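You operate a simulated robot arm through the tools that you are given. There is no shell and no other tool.

You are at the controls of a simulated robot arm. One attempt, no reset.

Task
Shut the orange-guard press down: tray off, bed in, air vented, main and light off.
Fine: the pressed tray goes on the brown bench; guard, settings and the other trays stay.
Where things are to end (x, y in the base frame): tray with purple grips within 6 cm of [64, -64].

Only the result counts: the job must be done as asked and must still hold three seconds after the hand-in. Knocking over, shifting, dropping, spilling or breaking anything else fails it.

Robot
A 6-joint arm with a two-finger gripper, fixed in place. Base frame: the origin is at the foot of the arm, x ahead of it, y to its left, z up. Lengths are in cm, angles in degrees, forces in N, time in s.
Its first joint turns from -166.0 to 166.0 degrees. Payload 3.43 kg.
Tool frame: the origin (TCP) lies between the finger pads and is the grasp point; the fingertips stand 2 cm ahead of it; z points along the fingers, y is the line along which they close. Largest opening 19 cm; the body of the gripper starts 24.8 cm behind the TCP.
Orientation is told as [roll, pitch, yaw] about the base's x, y, z axes, in that order, counted from this pose: with the fingers straight down and closing along the base's y, the tool's x points along the base's -x, its y along +y and its z along -z.

Tools
- The arm moves only by the tool send_rows. Its argument "moves" is one flat list of numbers, 7 for each row, row after row: the shift along the base's x, y, z in cm, then the turn, a rotation vector about the base's x, y, z in degrees, then the finger opening in cm, from 0 to 19. In form: [x, y, z, wx, wy, wz, jaw, x, y, z, wx, wy, wz, jaw, ...]. A call has 1 to 20 rows; each row is the pose to reach, as a shift and turn from the pose commanded when the call began. Rows are played at 5 a second. More than 5 cm and 8.6 degrees between two rows, or a gripper value outside its range, and nothing of the call is played. Where a pose cannot be reached the arm comes as near as it can. A force on the tool above 70 N (or 10 N above the force at the start of the call, whichever is more), or a blocked arm, ends the call early, and 0.2 s more pass. The fingers move at their own pace (about 4.5 cm/s each) and stop on an object; they squeeze with about 23 N. The grip force told is the motor's: it shows also when the fingers shut on nothing. Time passes only in rows, and 0.2 s behind the last, so rows that repeat a pose let the fingers close. It gives the time, the measured TCP pose, the force on the tool (base axes), the opening and the grip force at its end, in the units of the frame above (readings bear some noise), with the torque about the TCP (base axes, N m) and any sound that the robot's microphone picked up.
- Cameras (640 x 400 px; columns grow to the right, rows downward): "scene" is fixed at [39.96, -64.84, 139.69]; the picture's right is [-0.61, 0.79, 0.00], its down [-0.08, -0.06, -1.00] and it looks along [-0.79, -0.60, 0.10] (base axes); focal length 214 px, centre (320, 200). "wrist" rides on the gripper at [7, -0.8, -28.8] in the tool frame; the picture's right is [0.12, 0.99, 0.00], its down [-0.96, 0.12, -0.25] and it looks along [-0.25, 0.03, 0.97] (tool axes); focal length 261 px, centre (320, 200). There is no depth. A picture from a camera that has moved, and an enlarged one, comes with that camera's place and axes in the base frame and with its lens.
- capture(camera): a new picture of that camera. No time passes.
- move_column(by): slides the trunk up (or, below 0, down) by that many cm; the arm rides with it, the base frame stays. It gives what a move gives, with no picture.
- enlarge(camera, box): a new picture of the part [left, top, right, bottom] of that camera's present view, enlarged. No time passes.
- job_done(): hands the job in; it is judged then, once.

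Places have to be worked out from the pictures, the camera data and where the tool is seen. Open the gripper and draw the arm clear of the work before you hand the job in, unless the task says otherwise.

The tools are called after "Call:" as name(argument=value, ...) on one line, values as JSON. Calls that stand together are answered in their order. send_rows: Moves the arm, as the interface text tells. Its arguments: {"type":"object","properties":{"moves":{"type":"array","items":{"type":"number"}}},"required":["moves"]} The other tools are called the same way: move_column (by) slides the trunk up or down; capture (camera) takes a picture; enlarge (camera, box) takes an enlarged picture of a part of a camera's view; job_done () hands the job in.

At the start:

```text
clock: 0.0
ee_pos: [68.18, -16.41, 123.45]
tcp_rot: [0.0, 0.0, 0.2]
ft_force: [0.6, 0.2, -0.6]
wrist_torque: [0.0, 0.01, -0.02]
grip_width: 18.97
grip_force: 0.0
trunk travel left (down, up): [-17.5, 6.5]
```

scene: 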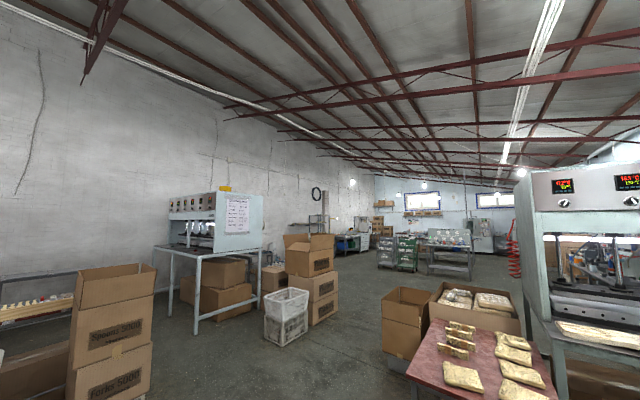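
wrist: 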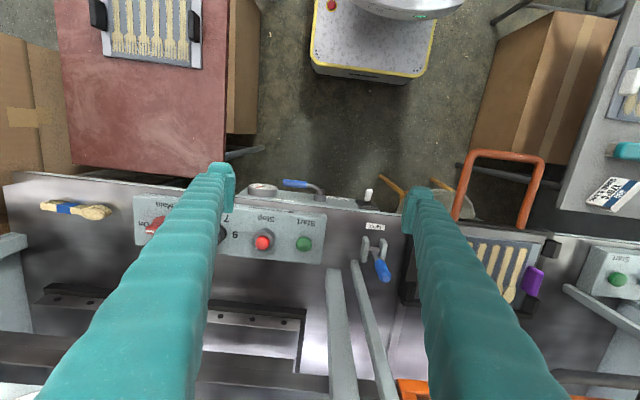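

The wrist picture shows a press in front of the arm with control box, an orange guard frame on the right, and a tray with a purple grip. I enlarge parts of the wrist view to read the labels.

Call:
enlarge(camera="wrist", box=[0, 160, 320, 360])

Call:
enlarge(camera="wrist", box=[320, 140, 640, 340])

Call:
enlarge(camera="wrist", box=[160, 140, 420, 300])

Call:
enlarge(camera="scene", box=[380, 150, 640, 400])

```text
2.00 times, centred on (160, 260) of wrist
camera zoom: at [61.18, -17.3, 152.27], right [-0.12, 0.99, 0.0], down [0.96, 0.12, 0.25], along [0.25, 0.03, -0.97], focal length 521 px, centre (640, 80)
```

zoom: 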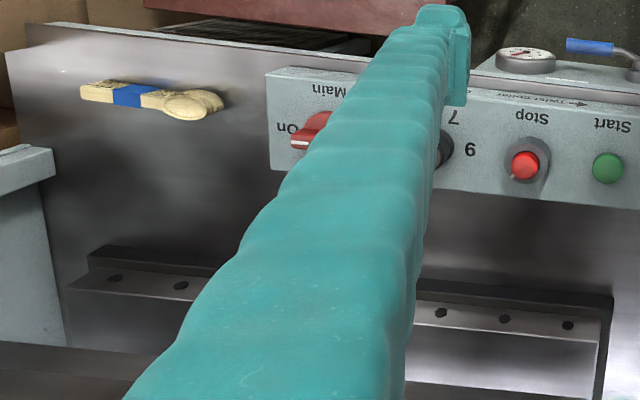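

```text
2.00 times, centred on (480, 240) of wrist
camera zoom: at [61.18, -17.3, 152.27], right [-0.12, 0.99, 0.0], down [0.96, 0.12, 0.25], along [0.25, 0.03, -0.97], focal length 521 px, centre (0, 120)
```

zoom: 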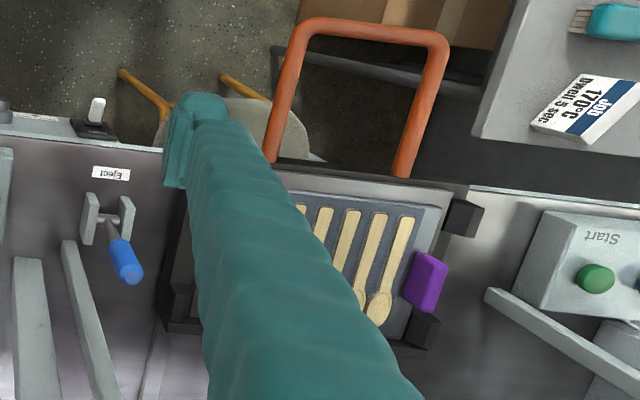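

```text
2.46 times, centred on (290, 220) of wrist
camera zoom: at [61.18, -17.3, 152.27], right [-0.12, 0.99, 0.0], down [0.96, 0.12, 0.25], along [0.25, 0.03, -0.97], focal length 642 px, centre (394, 151)
```

zoom: 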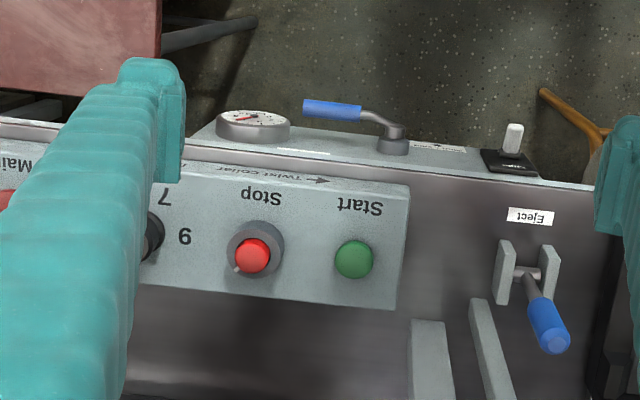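

```text
1.60 times, centred on (510, 275) of scene
camera zoom: at [39.96, -64.84, 139.69], right [-0.61, 0.79, 0.0], down [-0.08, -0.06, -1.0], along [-0.79, -0.6, 0.1], focal length 343 px, centre (16, 80)
```

zoom: 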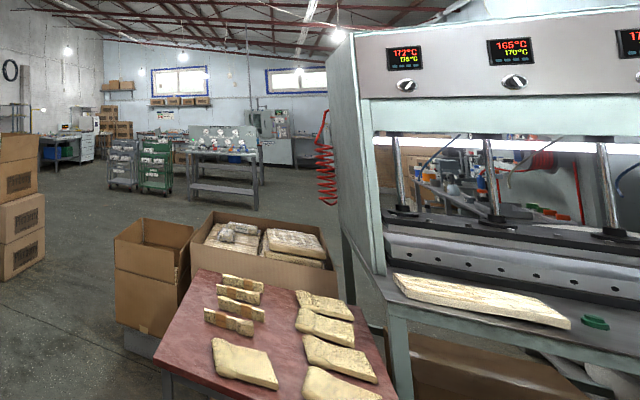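

The wrist camera looks down on the front of the press from above, the base at the picture's top. I draw the arm back and tilt it forward, so that the whole press front comes into view.

Call:
send_rows(moves=[-3, 0, 0.5, 0, -5, 0, 19, -6, 0, 1, 0, -10, 0, 19, -9, 0, 1.5, 0, -15, 0, 19, -12, 0, 2, 0, -20, 0, 19, -15, 0, 2.5, 0, -25, 0, 19, -18, 0, 3, 0, -30, 0, 19, -21, 0, 3.5, 0, -35, 0, 19])

Call:
capture(camera="wrist")

```text
clock: 1.7
ee_pos: [54.06, -12.43, 121.03]
tcp_rot: [5.8, -29.5, 6.5]
ft_force: [-0.8, -0.3, 1.1]
wrist_torque: [-0.02, -0.07, -0.07]
grip_width: 19.02
grip_force: 0.0
trunk travel left (down, up): [-17.5, 6.5]
stopped in row 7: the arm was blocked; the commanded pose is now the measured one
```

```text
taken
camera wrist: at [34.45, -18.55, 142.58], right [-0.26, 0.96, 0.03], down [0.69, 0.17, 0.7], along [0.67, 0.2, -0.71], focal length 261 px, centre (320, 200)
```

wrist: 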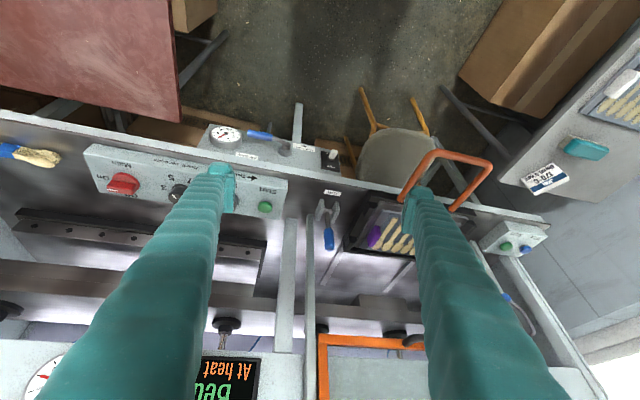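

The arm stopped at one of its own limits, but the view is useful (it is upside down: picture bottom is farther and higher). I enlarge parts of it to read the panel and display.

Call:
enlarge(camera="wrist", box=[60, 110, 300, 260])

Call:
enlarge(camera="wrist", box=[280, 130, 560, 305])

Call:
enlarge(camera="wrist", box=[0, 250, 240, 400])

Call:
enlarge(camera="wrist", box=[180, 275, 380, 400])

```text
2.67 times, centred on (180, 185) of wrist
camera zoom: at [34.45, -18.55, 142.58], right [-0.26, 0.96, 0.03], down [0.69, 0.17, 0.7], along [0.67, 0.2, -0.71], focal length 695 px, centre (693, 240)
```

zoom: 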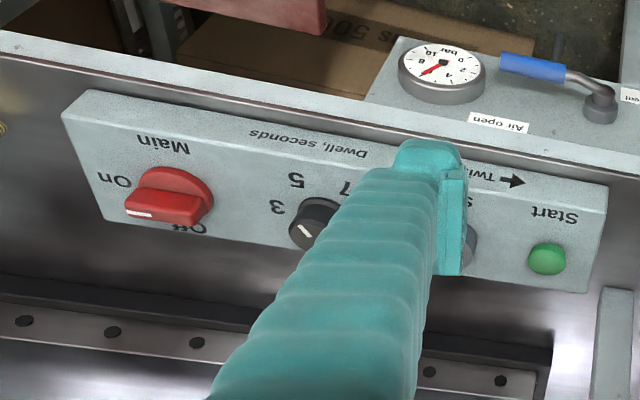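

```text
2.29 times, centred on (420, 218) of wrist
camera zoom: at [34.45, -18.55, 142.58], right [-0.26, 0.96, 0.03], down [0.69, 0.17, 0.7], along [0.67, 0.2, -0.71], focal length 596 px, centre (91, 160)
```

zoom: 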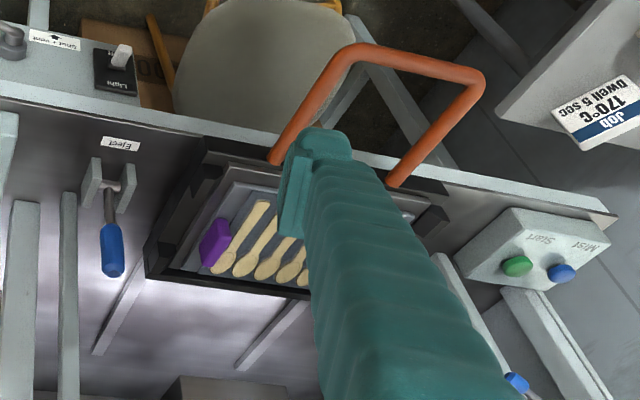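

```text
2.67 times, centred on (120, 325) of wrist
camera zoom: at [34.45, -18.55, 142.58], right [-0.26, 0.96, 0.03], down [0.69, 0.17, 0.7], along [0.67, 0.2, -0.71], focal length 695 px, centre (853, -133)
```

zoom: 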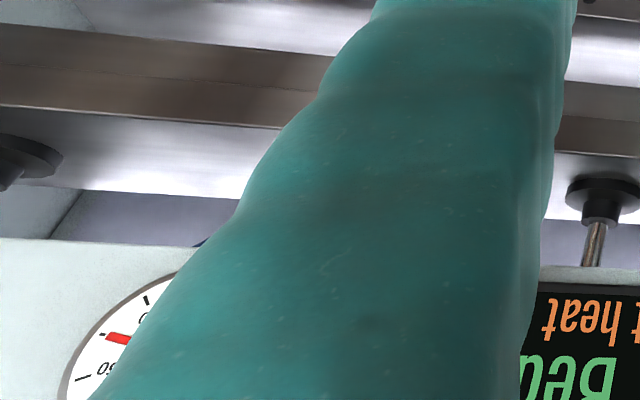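

```text
3.20 times, centred on (280, 338) of wrist
camera zoom: at [34.45, -18.55, 142.58], right [-0.26, 0.96, 0.03], down [0.69, 0.17, 0.7], along [0.67, 0.2, -0.71], focal length 834 px, centre (448, -240)
```

zoom: 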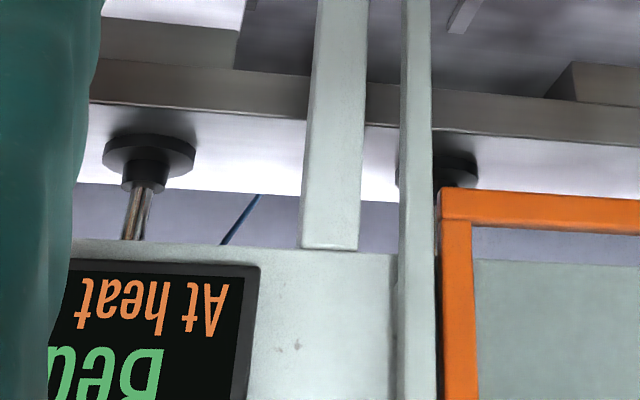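

From two views I place the Main knob near [87,-53,93], Start near [88,-18,92] and the orange bed handle as a flat U from x 61 to 78, y 18 to 34, z 91. I close the fingers so they hide less, and move to a squarer view over the bed.

Call:
send_rows(moves=[1.5, 4, 1, -1.4, 2.4, -2.1, 12, 3, 8, 2, -2.7, 4.8, -4.2, 8, 4.5, 11, 3, -4.1, 7.1, -6.4, 4, 6, 14, 4, -5.45, 9.5, -8.5, 1, 6, 14, 4, -5.45, 9.5, -8.5, 1, 6, 14, 4, -5.45, 9.5, -8.5, 1, 6, 14, 4, -5.45, 9.5, -8.5, 1, 6, 14, 4, -5.45, 9.5, -8.5, 1, 6, 14, 4, -5.45, 9.5, -8.5, 1, 6, 14, 4, -5.45, 9.5, -8.5, 1])

Call:
capture(camera="wrist")

```text
clock: 3.9
ee_pos: [59.75, 1.55, 125.61]
tcp_rot: [0.0, -20.1, 0.2]
ft_force: [0.2, 0.0, -0.1]
wrist_torque: [0.03, -0.01, 0.03]
grip_width: 1.0
grip_force: 0.1
trunk travel left (down, up): [-17.5, 6.5]
```

```text
taken
camera wrist: at [43.25, 0.52, 150.26], right [-0.11, 0.99, -0.04], down [0.82, 0.12, 0.56], along [0.56, 0.03, -0.83], focal length 261 px, centre (320, 200)
```

wrist: 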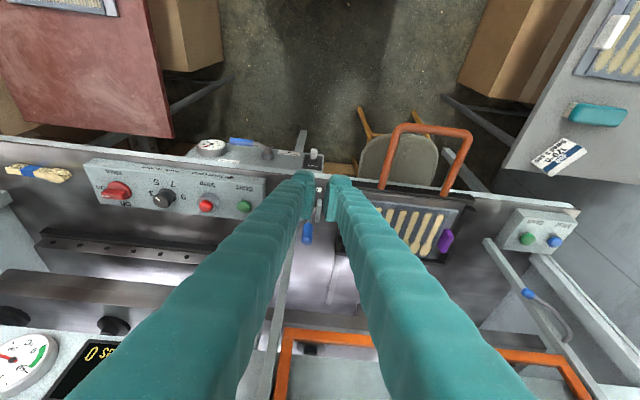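

Now the whole press front shows: the panel on the left, the drawn-out bed with the tray, the right hand box and the orange guard behind. I enlarge these for detail.

Call:
enlarge(camera="wrist", box=[80, 130, 320, 280])

Call:
enlarge(camera="wrist", box=[280, 110, 520, 260])

Call:
enlarge(camera="wrist", box=[440, 180, 640, 400])

Call:
enlarge(camera="wrist", box=[0, 250, 240, 400])

Call:
enlarge(camera="wrist", box=[480, 0, 640, 200])

Call:
enlarge(camera="wrist", box=[0, 0, 200, 200])

```text
2.67 times, centred on (200, 205) of wrist
camera zoom: at [43.25, 0.52, 150.26], right [-0.11, 0.99, -0.04], down [0.82, 0.12, 0.56], along [0.56, 0.03, -0.83], focal length 695 px, centre (640, 187)
```

zoom: 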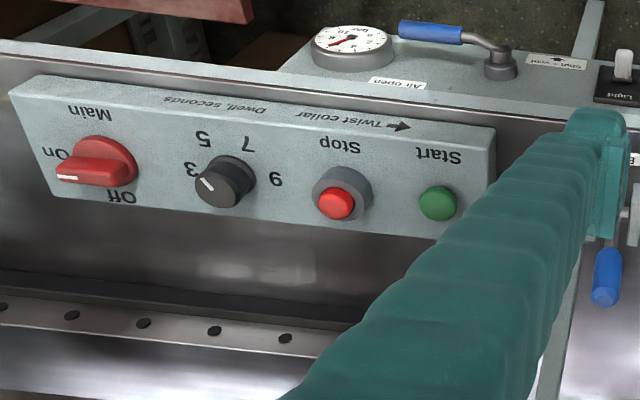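

```text
2.67 times, centred on (400, 185) of wrist
camera zoom: at [43.25, 0.52, 150.26], right [-0.11, 0.99, -0.04], down [0.82, 0.12, 0.56], along [0.56, 0.03, -0.83], focal length 695 px, centre (107, 240)
```

zoom: 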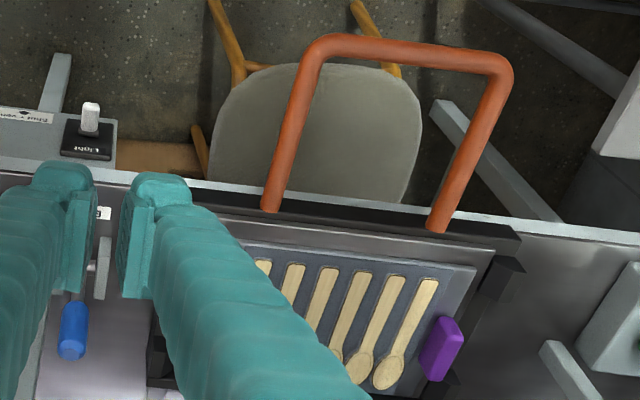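

```text
1.82 times, centred on (540, 290) of wrist
camera zoom: at [43.25, 0.52, 150.26], right [-0.11, 0.99, -0.04], down [0.82, 0.12, 0.56], along [0.56, 0.03, -0.83], focal length 474 px, centre (-80, 36)
```

zoom: 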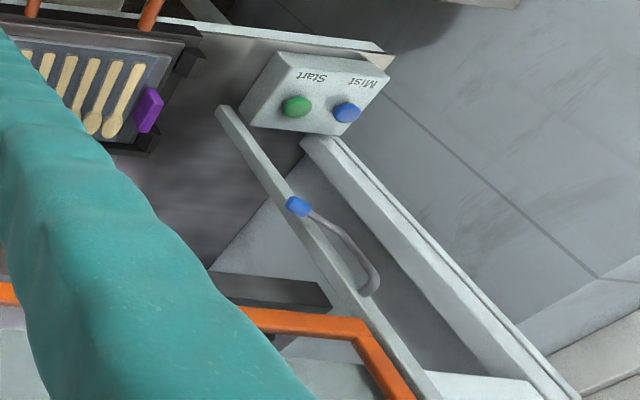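

```text
2.67 times, centred on (120, 325) of wrist
camera zoom: at [43.25, 0.52, 150.26], right [-0.11, 0.99, -0.04], down [0.82, 0.12, 0.56], along [0.56, 0.03, -0.83], focal length 695 px, centre (853, -133)
```

zoom: 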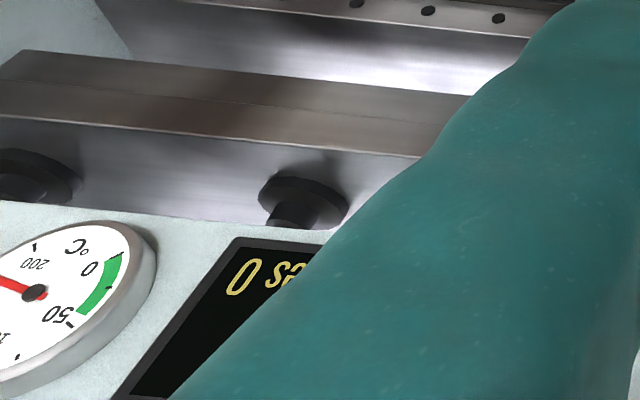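

```text
2.00 times, centred on (560, 100) of wrist
camera zoom: at [43.25, 0.52, 150.26], right [-0.11, 0.99, -0.04], down [0.82, 0.12, 0.56], along [0.56, 0.03, -0.83], focal length 521 px, centre (-160, 400)
```

zoom: 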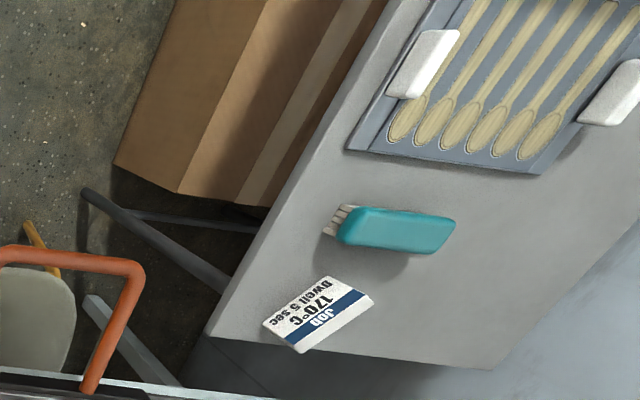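

```text
2.00 times, centred on (100, 100) of wrist
camera zoom: at [43.25, 0.52, 150.26], right [-0.11, 0.99, -0.04], down [0.82, 0.12, 0.56], along [0.56, 0.03, -0.83], focal length 521 px, centre (760, 400)
```

zoom: 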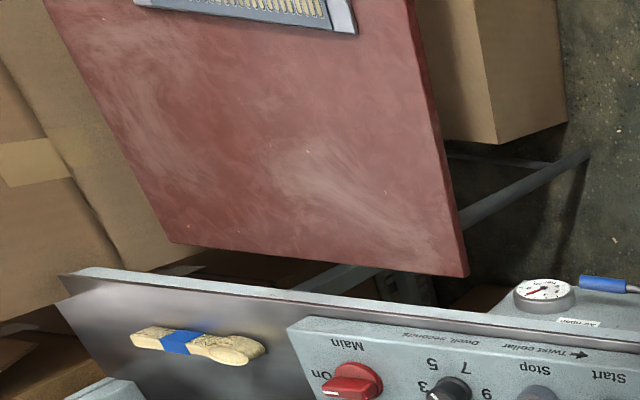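

The main knob points at On with Off a quarter turn counter-clockwise; the display so far reads "Bed…/At heat/0 se…". The guard's lower edge is near x 97, z 121, so I go no farther than x 73 and look straight down on the bed and tray.

Call:
send_rows(moves=[2.5, 4, 0, 0, 4, 0, 1, 5, 8, 0, 0, 8, 0, 1, 7.5, 12, 0, 0, 12, 0, 1, 10, 16, 0, 0, 16, 0, 1, 12, 20, 0, 0, 20, 0, 1, 12, 23, 0, 0, 20, 0, 1])

Call:
capture(camera="wrist")

```text
clock: 5.3
ee_pos: [71.83, 24.28, 125.38]
tcp_rot: [0.0, 0.0, 0.0]
ft_force: [0.9, 0.3, -0.3]
wrist_torque: [0.02, 0.07, 0.0]
grip_width: 0.99
grip_force: 0.0
trunk travel left (down, up): [-17.5, 6.5]
```

```text
taken
camera wrist: at [64.76, 23.38, 154.29], right [-0.12, 0.99, 0.0], down [0.96, 0.12, 0.25], along [0.25, 0.03, -0.97], focal length 261 px, centre (320, 200)
```

wrist: 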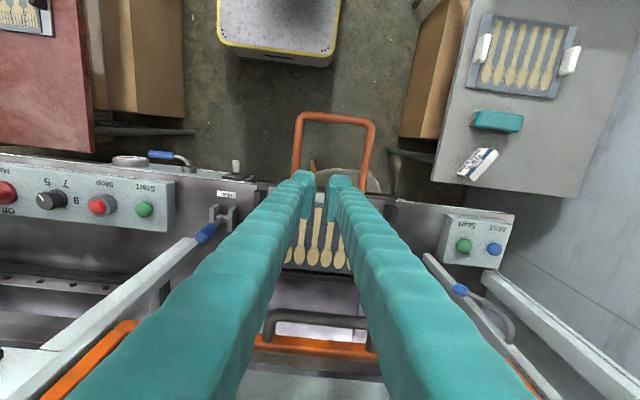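

The closed fingers hide the tray; I open them, so that the whole tray can be seen between them.

Call:
send_rows(moves=[0, 0, 0, 0, 0, 0, 19, 0, 0, 0, 0, 0, 0, 19, 0, 0, 0, 0, 0, 0, 19, 0, 0, 0, 0, 0, 0, 19, 0, 0, 0, 0, 0, 0, 19, 0, 0, 0, 0, 0, 0, 19, 0, 0, 0, 0, 0, 0, 19, 0, 0, 0, 0, 0, 0, 19, 0, 0, 0, 0, 0, 0, 19, 0, 0, 0, 0, 0, 0, 19, 0, 0, 0, 0, 0, 0, 19])

Call:
capture(camera="wrist")

Call:
enlarge(camera="wrist", box=[210, 100, 450, 250])

Call:
enlarge(camera="wrist", box=[240, 170, 400, 270])

Call:
enlarge(camera="wrist", box=[200, 250, 440, 400])

```text
clock: 7.7
ee_pos: [71.75, 24.26, 125.43]
tcp_rot: [0.0, -0.1, 0.1]
ft_force: [-0.6, 0.6, 0.6]
wrist_torque: [0.01, -0.01, 0.0]
grip_width: 19.02
grip_force: 0.1
trunk travel left (down, up): [-17.5, 6.5]
```

```text
taken
camera wrist: at [64.68, 23.33, 154.32], right [-0.12, 0.99, 0.0], down [0.96, 0.12, 0.25], along [0.25, 0.03, -0.97], focal length 261 px, centre (320, 200)
```

wrist: 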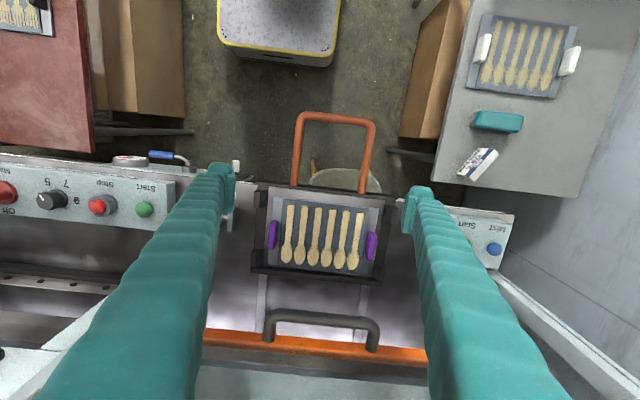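

```text
2.67 times, centred on (330, 175) of wrist
camera zoom: at [64.68, 23.33, 154.32], right [-0.12, 0.99, 0.0], down [0.96, 0.12, 0.25], along [0.25, 0.03, -0.97], focal length 695 px, centre (293, 267)
```

zoom: 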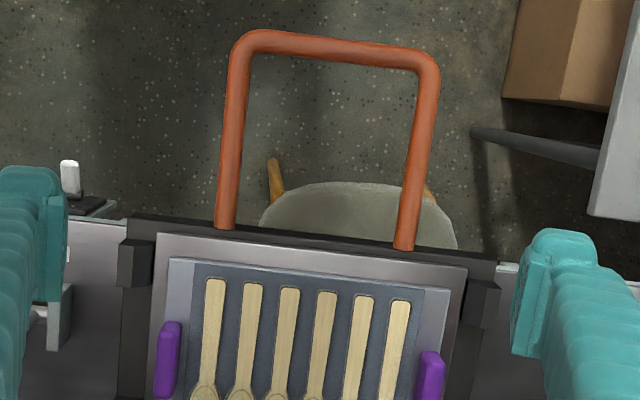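

```text
4.00 times, centred on (320, 220) of wrist
camera zoom: at [64.68, 23.33, 154.32], right [-0.12, 0.99, 0.0], down [0.96, 0.12, 0.25], along [0.25, 0.03, -0.97], focal length 1043 px, centre (320, 120)
```

zoom: 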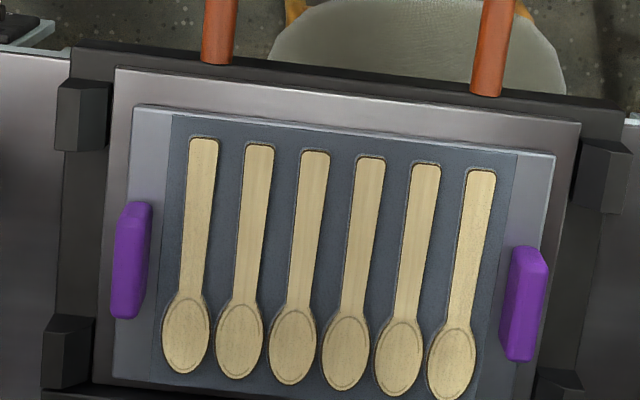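

```text
2.67 times, centred on (320, 325) of wrist
camera zoom: at [64.68, 23.33, 154.32], right [-0.12, 0.99, 0.0], down [0.96, 0.12, 0.25], along [0.25, 0.03, -0.97], focal length 695 px, centre (320, -133)
```

zoom: 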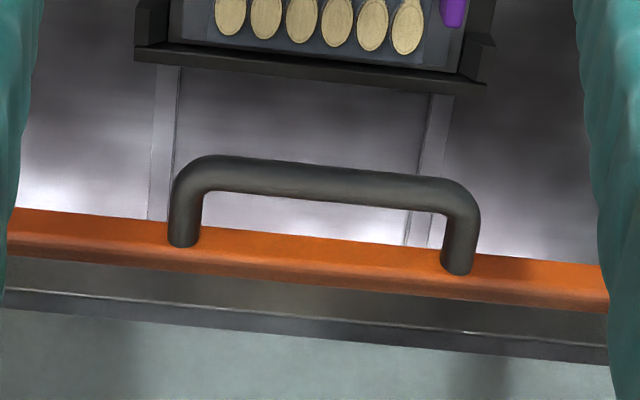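

Tray is about 26 wide (y 14 to 40) by 18 deep (x 81 to 99), grips at about [90,15,95] and [90,39,95]; the raised guard's lower edge is at x 96.5, z 120 with a black handle out to about x 90. I go lower with a tilt to see the tray's height, the posts and the eject lever.

Call:
send_rows(moves=[-1, -2, -4, 0, -5, 0, 19, -2, -4, -8, 0, -10, 0, 19, -3, -5, -12, 0, -15, 0, 19, -4, -6, -15, 0, -20, 0, 19, -5, -6, -18, 0, -25, 0, 19])

Call:
capture(camera="wrist")

Call:
enlarge(camera="wrist", box=[200, 150, 440, 300])

```text
clock: 8.9
ee_pos: [66.77, 18.4, 107.26]
tcp_rot: [0.0, -25.1, 0.0]
ft_force: [0.7, 0.2, -1.2]
wrist_torque: [-0.05, 0.11, -0.04]
grip_width: 19.04
grip_force: 0.0
trunk travel left (down, up): [-17.5, 6.5]
```

```text
taken
camera wrist: at [48.2, 17.48, 130.53], right [-0.11, 0.99, -0.05], down [0.77, 0.12, 0.63], along [0.63, 0.03, -0.77], focal length 261 px, centre (320, 200)
```

wrist: 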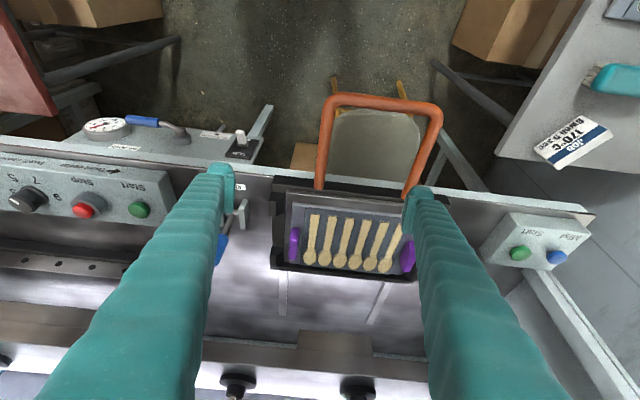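

```text
2.67 times, centred on (320, 225) of wrist
camera zoom: at [48.2, 17.48, 130.53], right [-0.11, 0.99, -0.05], down [0.77, 0.12, 0.63], along [0.63, 0.03, -0.77], focal length 695 px, centre (320, 133)
```

zoom: 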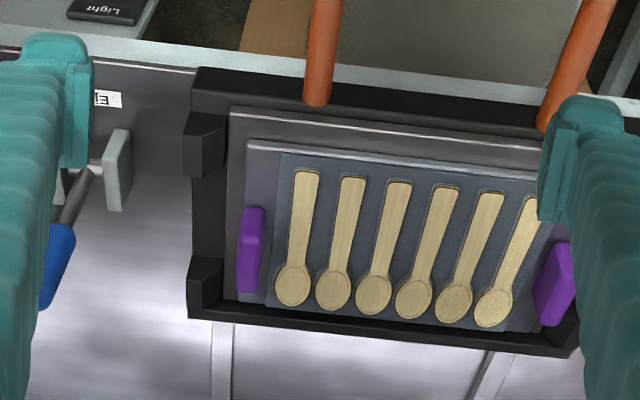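

The tray sits on the bed plate inside four black corner posts; its top is at z 92.4 and the grips rise to about z 96. Now I shift left to look closely at the Eject lever, the air valve and the light switch.

Call:
send_rows(moves=[0, -4, 0, 0, 0, 0, 19, 0, -8, 0, 0, 0, 0, 19, 0, -12, 0, 0, 0, 0, 19, 0, -16, 0, 0, 0, 0, 19, 0, -20, 0, 0, 0, 0, 19, 0, -23, 0, 0, 0, 0, 19])

Call:
capture(camera="wrist")

Call:
enlarge(camera="wrist", box=[220, 100, 420, 225])

Call:
enlarge(camera="wrist", box=[280, 150, 400, 270])

Call:
enlarge(camera="wrist", box=[100, 80, 260, 180])

```text
clock: 10.3
ee_pos: [66.8, -4.58, 107.59]
tcp_rot: [-0.1, -25.2, 0.2]
ft_force: [0.3, 0.5, 0.1]
wrist_torque: [-0.03, -0.01, 0.01]
grip_width: 18.99
grip_force: 0.1
trunk travel left (down, up): [-17.5, 6.5]
```

```text
taken
camera wrist: at [48.17, -5.59, 130.63], right [-0.11, 0.99, -0.05], down [0.77, 0.12, 0.63], along [0.63, 0.03, -0.77], focal length 261 px, centre (320, 200)
```

wrist: 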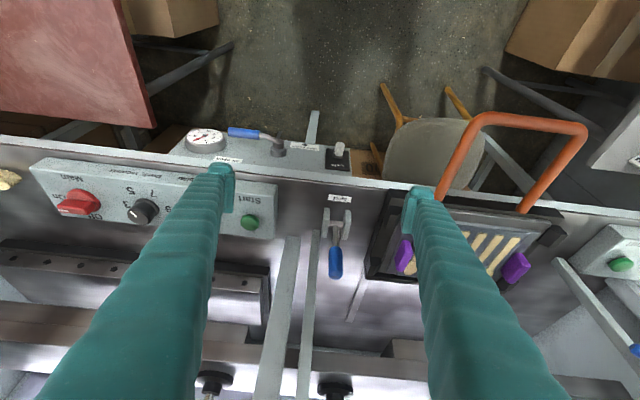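

```text
3.20 times, centred on (320, 162) of wrist
camera zoom: at [48.17, -5.59, 130.63], right [-0.11, 0.99, -0.05], down [0.77, 0.12, 0.63], along [0.63, 0.03, -0.77], focal length 834 px, centre (320, 320)
```

zoom: 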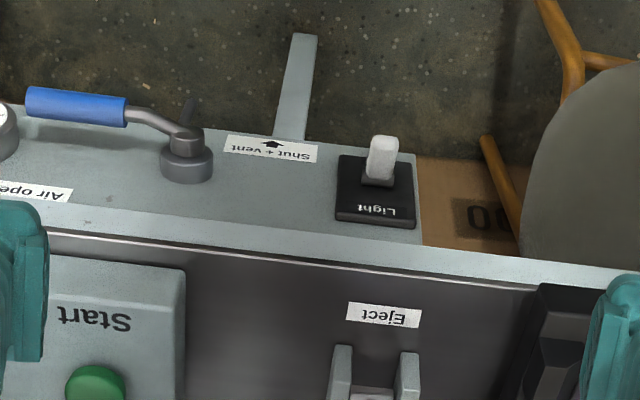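

```text
3.33 times, centred on (340, 210) of wrist
camera zoom: at [48.17, -5.59, 130.63], right [-0.11, 0.99, -0.05], down [0.77, 0.12, 0.63], along [0.63, 0.03, -0.77], focal length 869 px, centre (253, 167)
```

zoom: 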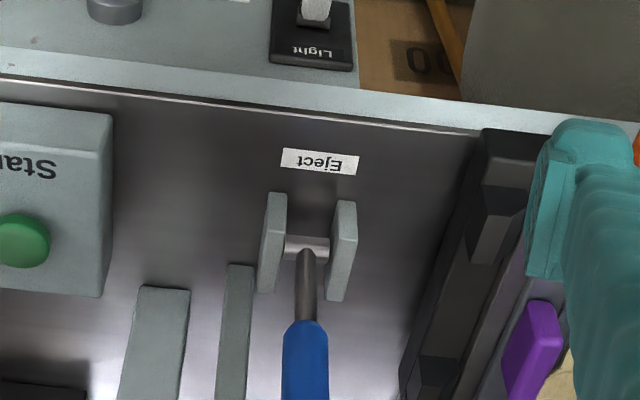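

```text
4.00 times, centred on (180, 130) of wrist
camera zoom: at [48.17, -5.59, 130.63], right [-0.11, 0.99, -0.05], down [0.77, 0.12, 0.63], along [0.63, 0.03, -0.77], focal length 1043 px, centre (880, 480)
```

zoom: 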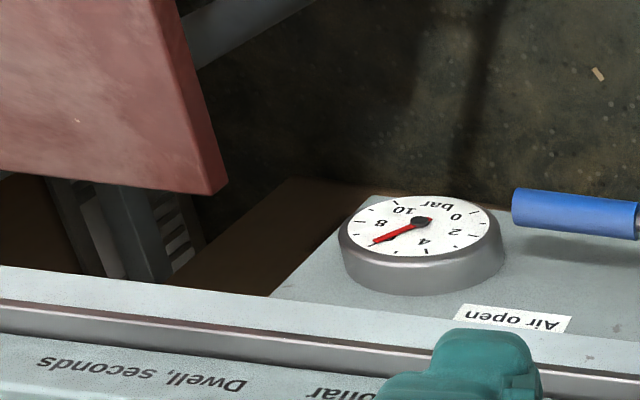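

The air valve handle points to -y ("Air open", gauge about 6 bar) with a "Shut + vent" label beside the pivot; the eject lever stands upright between two cheeks near [88,2,91]. I tilt farther forward to read the display and see the front square on.

Call:
send_rows(moves=[2, -1, 1, 0, -5, 0, 19, 4, -2, 2, 0, -10, 0, 19, 6, -3, 3, 0, -15, 0, 19, 8, -4, 4, 0, -20, 0, 19, 10, -5, 5, 0, -25, 0, 19])

Call:
capture(camera="wrist")

```text
clock: 11.5
ee_pos: [76.84, -9.71, 112.46]
tcp_rot: [0.0, -50.3, 0.1]
ft_force: [0.4, 0.4, -0.4]
wrist_torque: [-0.01, -0.02, 0.01]
grip_width: 18.98
grip_force: 0.1
trunk travel left (down, up): [-17.5, 6.5]
```

```text
taken
camera wrist: at [50.23, -10.57, 125.58], right [-0.08, 0.99, -0.09], down [0.43, 0.12, 0.9], along [0.9, 0.03, -0.43], focal length 261 px, centre (320, 200)
```

wrist: 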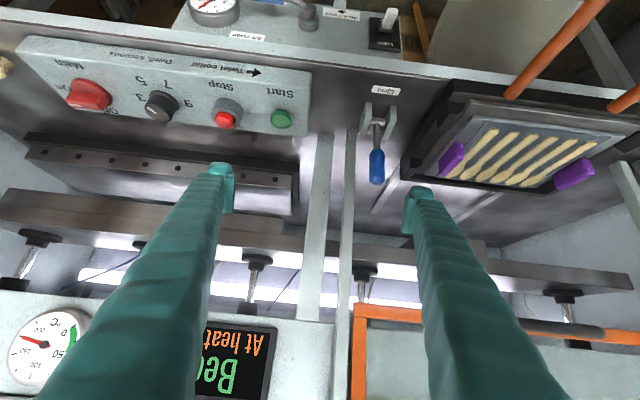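

The tilt works well. I move left and a little higher to bring the display between the fingers.

Call:
send_rows(moves=[0, -4, 1, 0, -3, 0, 19, 0, -8, 2, 0, -6, 0, 19, 0, -12, 3, 0, -9, 0, 19, 0, -15, 4, 0, -12, 0, 19])

Call:
capture(camera="wrist")

Call:
enlarge(camera="wrist", box=[200, 240, 440, 400])

Call:
enlarge(camera="wrist", box=[60, 0, 340, 175])

Call:
enlarge(camera="wrist", box=[0, 240, 200, 400])

```text
clock: 12.5
ee_pos: [76.83, -24.72, 116.53]
tcp_rot: [-0.1, -62.0, 0.1]
ft_force: [-1.0, 0.0, 1.0]
wrist_torque: [-0.03, 0.01, -0.06]
grip_width: 19.02
grip_force: 0.1
trunk travel left (down, up): [-17.5, 6.5]
```

```text
taken
camera wrist: at [47.96, -25.7, 123.85], right [-0.06, 0.99, -0.11], down [0.23, 0.12, 0.97], along [0.97, 0.03, -0.24], focal length 261 px, centre (320, 200)
```

wrist: 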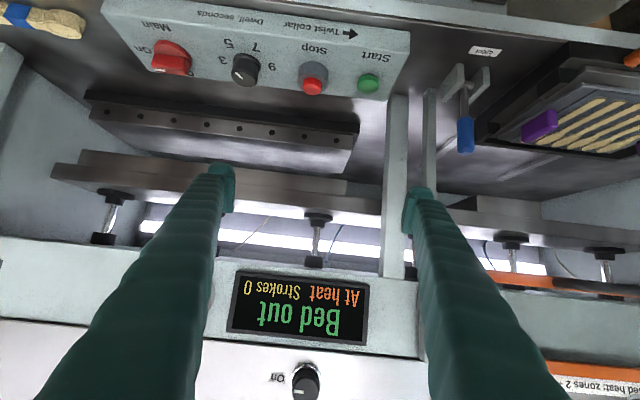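

```text
2.50 times, centred on (320, 320) of wrist
camera zoom: at [47.96, -25.7, 123.85], right [-0.06, 0.99, -0.11], down [0.23, 0.12, 0.97], along [0.97, 0.03, -0.24], focal length 652 px, centre (320, -100)
```

zoom: 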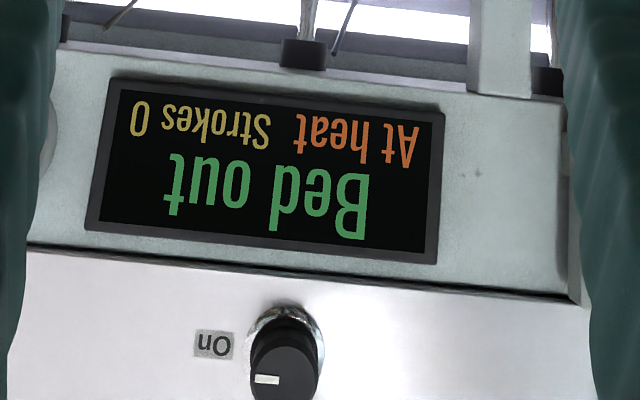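

```text
2.29 times, centred on (200, 88) of wrist
camera zoom: at [47.96, -25.7, 123.85], right [-0.06, 0.99, -0.11], down [0.23, 0.12, 0.97], along [0.97, 0.03, -0.24], focal length 596 px, centre (594, 457)
```

zoom: 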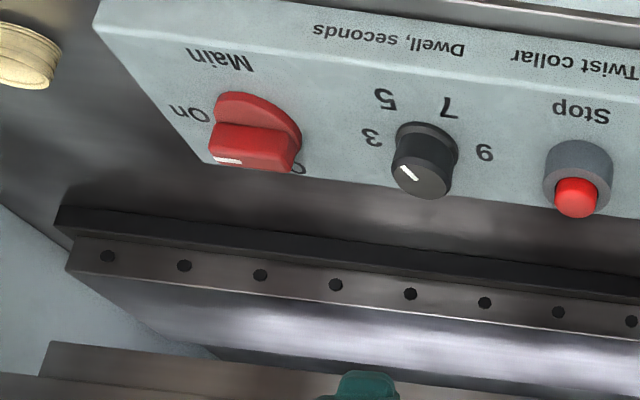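

```text
2.50 times, centred on (100, 320) of wrist
camera zoom: at [47.96, -25.7, 123.85], right [-0.06, 0.99, -0.11], down [0.23, 0.12, 0.97], along [0.97, 0.03, -0.24], focal length 652 px, centre (870, -100)
```

zoom: 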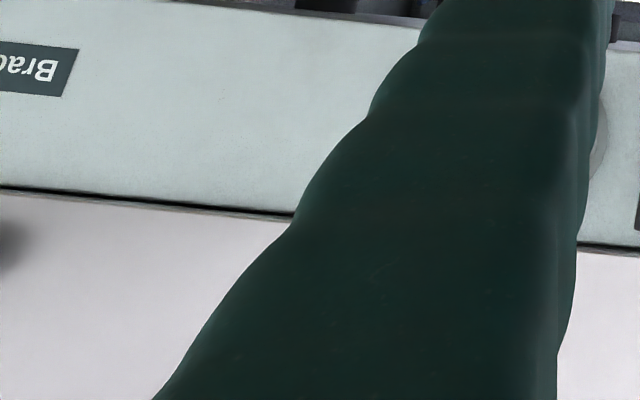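

The display reads "Bed out / At heat / Strokes 0". There is a notice on the guard and a knob on the crown; I enlarge those and look farther up.

Call:
enlarge(camera="wrist", box=[480, 320, 640, 400])

Call:
send_rows(moves=[-1, 4, 2, 0, -4, 0, 19, -2, 8, 4, 0, -8, 0, 19, -2, 12, 6, 0, -12, 0, 19, -2, 16, 7, 0, -16, 0, 19, -2, 20, 7, 0, -20, 0, 19, -2, 24, 7, 0, -20, 0, 19])

Call:
capture(camera="wrist")

```text
4.00 times, centred on (560, 360) of wrist
camera zoom: at [47.96, -25.7, 123.85], right [-0.06, 0.99, -0.11], down [0.23, 0.12, 0.97], along [0.97, 0.03, -0.24], focal length 1043 px, centre (-640, -440)
```

zoom: 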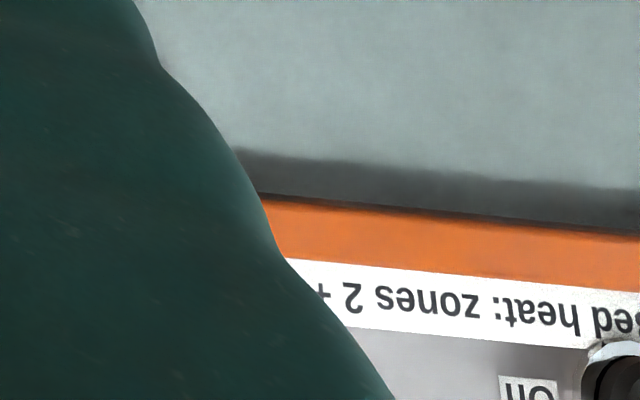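

```text
clock: 13.9
ee_pos: [74.66, -1.54, 123.53]
tcp_rot: [-0.9, -81.8, 1.7]
ft_force: [-0.4, -0.1, 0.7]
wrist_torque: [0.03, -0.02, 0.04]
grip_width: 18.99
grip_force: 0.1
out of reach, approached as far as the arm can: row 6
trunk travel left (down, up): [-17.5, 6.5]
```

```text
taken
camera wrist: at [45.17, -2.95, 120.66], right [-0.03, 0.99, -0.12], down [-0.11, 0.12, 0.99], along [0.99, 0.04, 0.11], focal length 261 px, centre (320, 200)
```

wrist: 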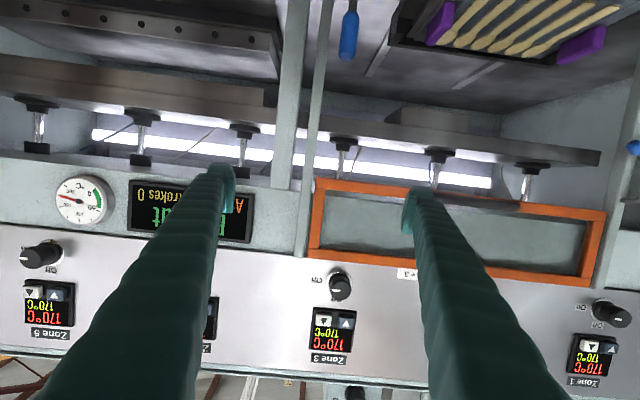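

The crown holds zone controllers (170 °C, to be left alone), and the white strip lights behind the press columns are on. I enlarge the guard notice and surroundings.

Call:
enlarge(camera="wrist", box=[300, 160, 640, 400])

Call:
enlarge(camera="wrist", box=[0, 160, 320, 400])

Call:
enlarge(camera="wrist", box=[360, 0, 640, 175])

```text
1.67 times, centred on (470, 280) of wrist
camera zoom: at [45.17, -2.95, 120.66], right [-0.03, 0.99, -0.12], down [-0.11, 0.12, 0.99], along [0.99, 0.04, 0.11], focal length 434 px, centre (70, 67)
```

zoom: 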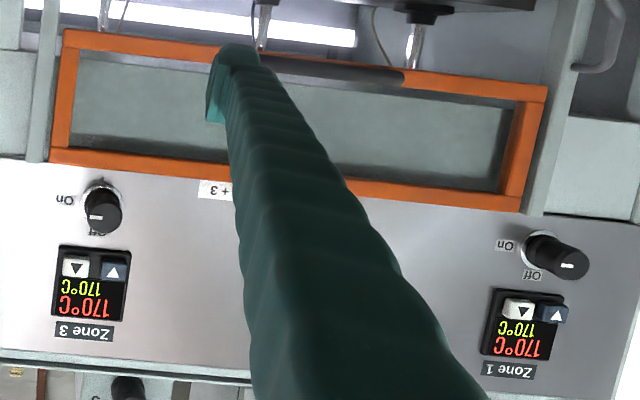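

```text
1.67 times, centred on (160, 280) of wrist
camera zoom: at [45.17, -2.95, 120.66], right [-0.03, 0.99, -0.12], down [-0.11, 0.12, 0.99], along [0.99, 0.04, 0.11], focal length 434 px, centre (587, 67)
```

zoom: 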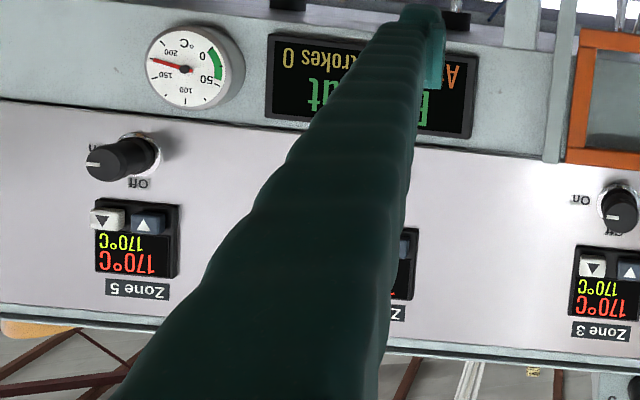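

```text
2.29 times, centred on (500, 88) of wrist
camera zoom: at [45.17, -2.95, 120.66], right [-0.03, 0.99, -0.12], down [-0.11, 0.12, 0.99], along [0.99, 0.04, 0.11], focal length 596 px, centre (-91, 457)
```

zoom: 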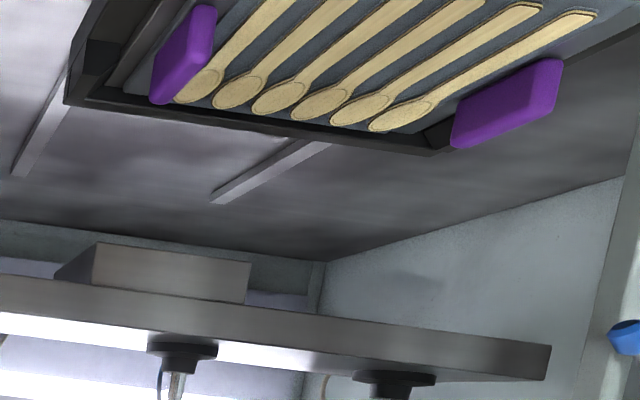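

The front is now understood: everything on the crown stays untouched. The guard handle bar is at x 89, y 19–34, z 123, so I will grip the tray's left purple grip with the gripper leaning about 20° toward the robot; first I go to a spot above and before that grip.

Call:
send_rows(moves=[0.4, 2, -1.4, 0, 7.7, 0, 16, 0.8, 4, -2.8, 0, 15.4, 0, 13, 1.2, 6, -4.2, 0, 23.1, 0, 10, 1.6, 8, -5.6, 0, 30.8, 0, 8, 2, 10, -7, 0, 38.5, 0, 6, 2.4, 12, -8.4, 0, 46.2, 0, 6, 2.8, 14, -10, 0, 53.9, 0, 6, 3.2, 16, -11.5, 0, 61.6, 0, 6, 3.2, 16, -11.5, 0, 61.6, 0, 6])

Call:
capture(camera="wrist")

```text
clock: 15.9
ee_pos: [77.05, 16.6, 110.85]
tcp_rot: [-6.4, -23.7, 0.3]
ft_force: [1.2, -0.3, -1.6]
wrist_torque: [-0.14, 0.07, -0.08]
grip_width: 6.0
grip_force: 0.0
out of reach, approached as far as the arm can: row 1, 5, 6, 7, 8, 9
trunk travel left (down, up): [-17.5, 6.5]
```

```text
taken
camera wrist: at [59.03, 18.93, 134.29], right [-0.07, 0.99, -0.15], down [0.79, 0.15, 0.6], along [0.61, -0.08, -0.79], focal length 261 px, centre (320, 200)
```

wrist: 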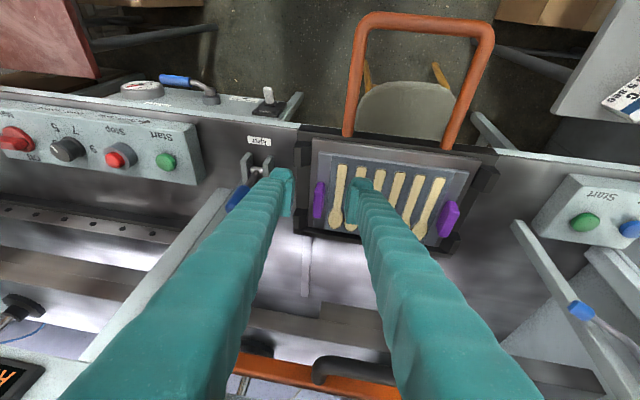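

The arm came to a slightly rolled pose (roll -6°), likely a joint limit on the way. I send a hold to see whether it settles to the commanded pose.

Call:
send_rows(moves=[0, 0, 1, 0, 0, 0, 6, 0, 0, 2, 0, 0, 0, 6])

```text
clock: 16.5
ee_pos: [76.87, 16.7, 112.86]
tcp_rot: [-6.6, -23.9, 0.3]
ft_force: [0.0, 0.2, 0.3]
wrist_torque: [0.02, 0.03, 0.03]
grip_width: 6.0
grip_force: 0.0
trunk travel left (down, up): [-17.5, 6.5]
```

It follows from the measured pose. I level the roll and set the lean to 20°, moving in front of the left grip.

Call:
send_rows(moves=[1, -0.6, -1, 2.1, 1.3, 0.7, 6, 2, -1.2, -2, 4.2, 2.6, 1.3, 6, 3.1, -1.8, -3, 6.2, 3.9, 2.0, 6])

Call:
capture(camera="wrist")

Call:
enlarge(camera="wrist", box=[240, 120, 440, 260])

```text
clock: 17.3
ee_pos: [78.58, 17.04, 109.56]
tcp_rot: [-6.4, -23.4, 0.0]
ft_force: [0.6, -0.5, -0.2]
wrist_torque: [-0.04, 0.03, -0.02]
grip_width: 5.98
grip_force: 0.1
out of reach, approached as far as the arm can: row 1, 2, 3
trunk travel left (down, up): [-17.5, 6.5]
```

```text
taken
camera wrist: at [60.61, 19.31, 133.15], right [-0.07, 0.99, -0.15], down [0.79, 0.14, 0.6], along [0.61, -0.08, -0.79], focal length 261 px, centre (320, 200)
```

wrist: 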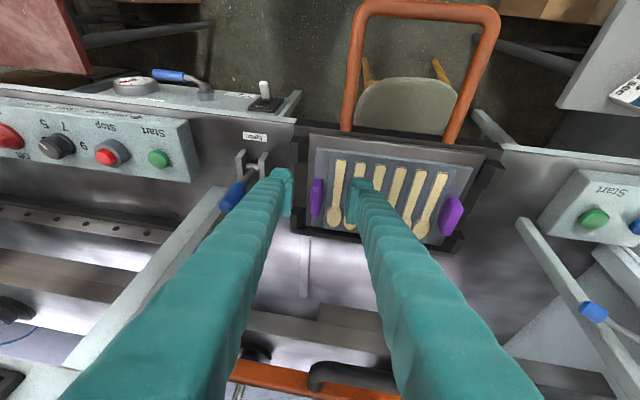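

```text
2.86 times, centred on (340, 190) of wrist
camera zoom: at [60.61, 19.31, 133.15], right [-0.07, 0.99, -0.15], down [0.79, 0.14, 0.6], along [0.61, -0.08, -0.79], focal length 745 px, centre (263, 229)
```

zoom: 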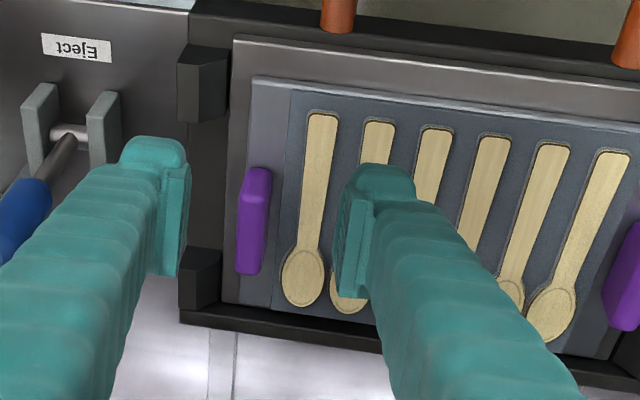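

A wrist joint seems wound up against its limit, because I went round the stretched-wrist point on the way. I unwind by going back the way I came (tilt -82 at y -1.5, then -62 at y -25).

Call:
send_rows(moves=[-0.5, -2.3, 1.8, 0, -7.3, 0, 8, -1, -4.6, 3.5, 0, -14.6, 0, 10, -1.5, -7, 5.3, 0, -21.9, 0, 12, -2, -9.3, 7, 0, -29.2, 0, 14, -2.4, -11.6, 8.7, 0, -36.5, 0, 16, -2.9, -14, 10.5, 0, -43.8, 0, 18, -3.4, -16.3, 12.2, 0, -51.1, 0, 19, -3.9, -18.6, 14, 0, -58.4, 0, 19])

```text
clock: 19.3
ee_pos: [73.33, -5.05, 120.72]
tcp_rot: [35.6, -75.1, -47.9]
ft_force: [-0.2, -0.2, -1.0]
wrist_torque: [0.03, 0.03, 0.0]
grip_width: 19.0
grip_force: 0.1
trunk travel left (down, up): [-17.5, 6.5]
stopped in row 8: the arm was blocked; the commanded pose is now the measured one
```

The tool again points forward, slightly yawed. I go on back toward [77,-25,116] with tilt -62, where the arm was at ease before.

Call:
send_rows(moves=[0.7, -3.9, -0.8, -1.3, 3.3, 2.9, 19, 1.4, -7.9, -1.7, -2.7, 6.6, 5.7, 19, 2.1, -11.8, -2.5, -4.0, 10, 8.6, 19, 2.8, -15.7, -3.4, -5.4, 13.3, 11.4, 19, 3.5, -19.6, -4.2, -6.7, 16.6, 14.3, 19])

```text
clock: 20.7
ee_pos: [81.2, -29.97, 133.31]
tcp_rot: [83.8, -56.2, -92.4]
ft_force: [0.4, -0.1, 0.8]
wrist_torque: [0.0, -0.01, 0.03]
grip_width: 19.04
grip_force: 0.1
trunk travel left (down, up): [-17.5, 6.5]
stopped in row 5: the arm was blocked; the commanded pose is now the measured one
```

The arm drifted upward and was blocked again; I look at the picture before going on.

Call:
capture(camera="wrist")

Call:
capture(camera="scene")

```text
taken
camera wrist: at [52.75, -23.0, 128.79], right [0.15, 0.88, 0.45], down [-0.25, -0.41, 0.88], along [0.96, -0.24, 0.16], focal length 261 px, centre (320, 200)
```

wrist: 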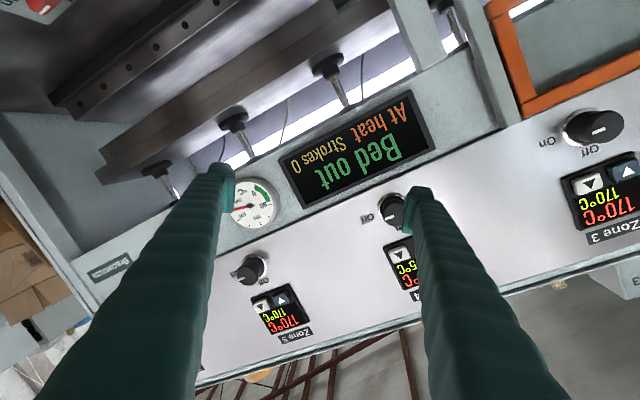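

```text
taken
```

scene: 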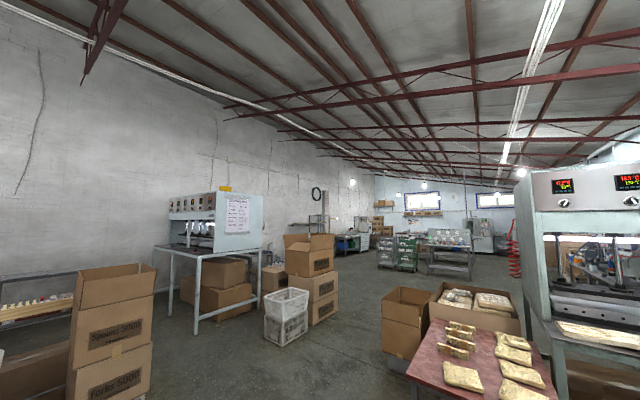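

No contact forces show. I enlarge the crown to be sure nothing up there was touched.

Call:
enlarge(camera="wrist", box=[440, 80, 640, 280])

Call:
enlarge(camera="wrist", box=[200, 160, 440, 360])

```text
2.00 times, centred on (540, 180) of wrist
camera zoom: at [52.75, -23.0, 128.79], right [0.15, 0.88, 0.45], down [-0.25, -0.41, 0.88], along [0.96, -0.24, 0.16], focal length 521 px, centre (-120, 240)
```

zoom: 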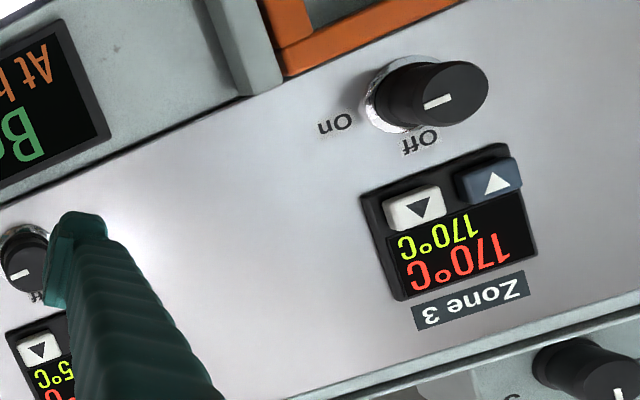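

```text
2.00 times, centred on (320, 260) of wrist
camera zoom: at [52.75, -23.0, 128.79], right [0.15, 0.88, 0.45], down [-0.25, -0.41, 0.88], along [0.96, -0.24, 0.16], focal length 521 px, centre (320, 80)
```

zoom: 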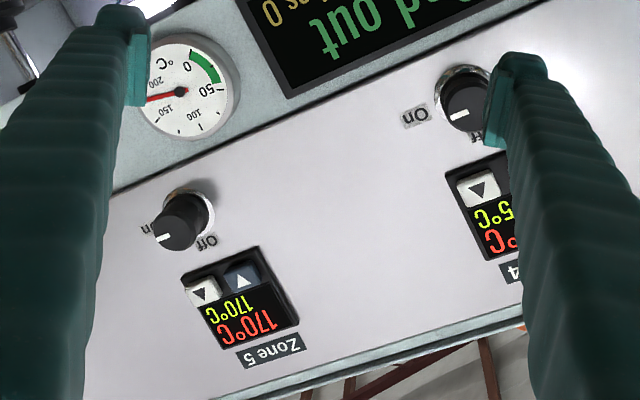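

The crown is unchanged. I now turn the tool back to plain forward (tilt -82, no roll) in the arm's middle plane, so that the wrist can unwind there.

Call:
send_rows(moves=[-1.2, 3.1, -1.4, -4.1, 0.8, 1.3, 19, -2.4, 6.2, -2.8, -8.3, 1.6, 2.6, 19, -3.6, 9.3, -4.2, -12.4, 2.5, 4, 19, -4.8, 12.4, -5.6, -16.5, 3.3, 5.3, 19, -6, 15.5, -7, -20.7, 4.1, 6.6, 19, -7.2, 18.6, -8.4, -24.8, 5, 8, 19, -8.2, 21.7, -9.8, -29, 5.8, 9.3, 19, -9.2, 25, -11.3, -33.1, 6.6, 10.6, 19])

```text
clock: 22.5
ee_pos: [71.81, -5.08, 121.9]
tcp_rot: [0.0, -82.1, -0.2]
ft_force: [-0.5, 0.3, -0.1]
wrist_torque: [-0.01, 0.01, -0.01]
grip_width: 18.97
grip_force: 0.0
trunk travel left (down, up): [-17.5, 6.5]
```

The pose was reached cleanly. Now I retrace my first way: to [77,-25,116.5] at tilt -62.

Call:
send_rows(moves=[1, -3.9, -1.1, 0, 4, 0, 19, 2, -7.9, -2.2, 0, 8, 0, 19, 3, -11.8, -3.3, 0, 12, 0, 19, 4, -15.7, -4.4, 0, 16, 0, 19, 5, -19.6, -5.4, 0, 20, 0, 19])

```text
clock: 23.7
ee_pos: [76.8, -24.62, 116.6]
tcp_rot: [-0.1, -62.1, -0.1]
ft_force: [-1.1, 0.8, 0.2]
wrist_torque: [-0.11, 0.03, -0.14]
grip_width: 19.02
grip_force: 0.1
trunk travel left (down, up): [-17.5, 6.5]
```

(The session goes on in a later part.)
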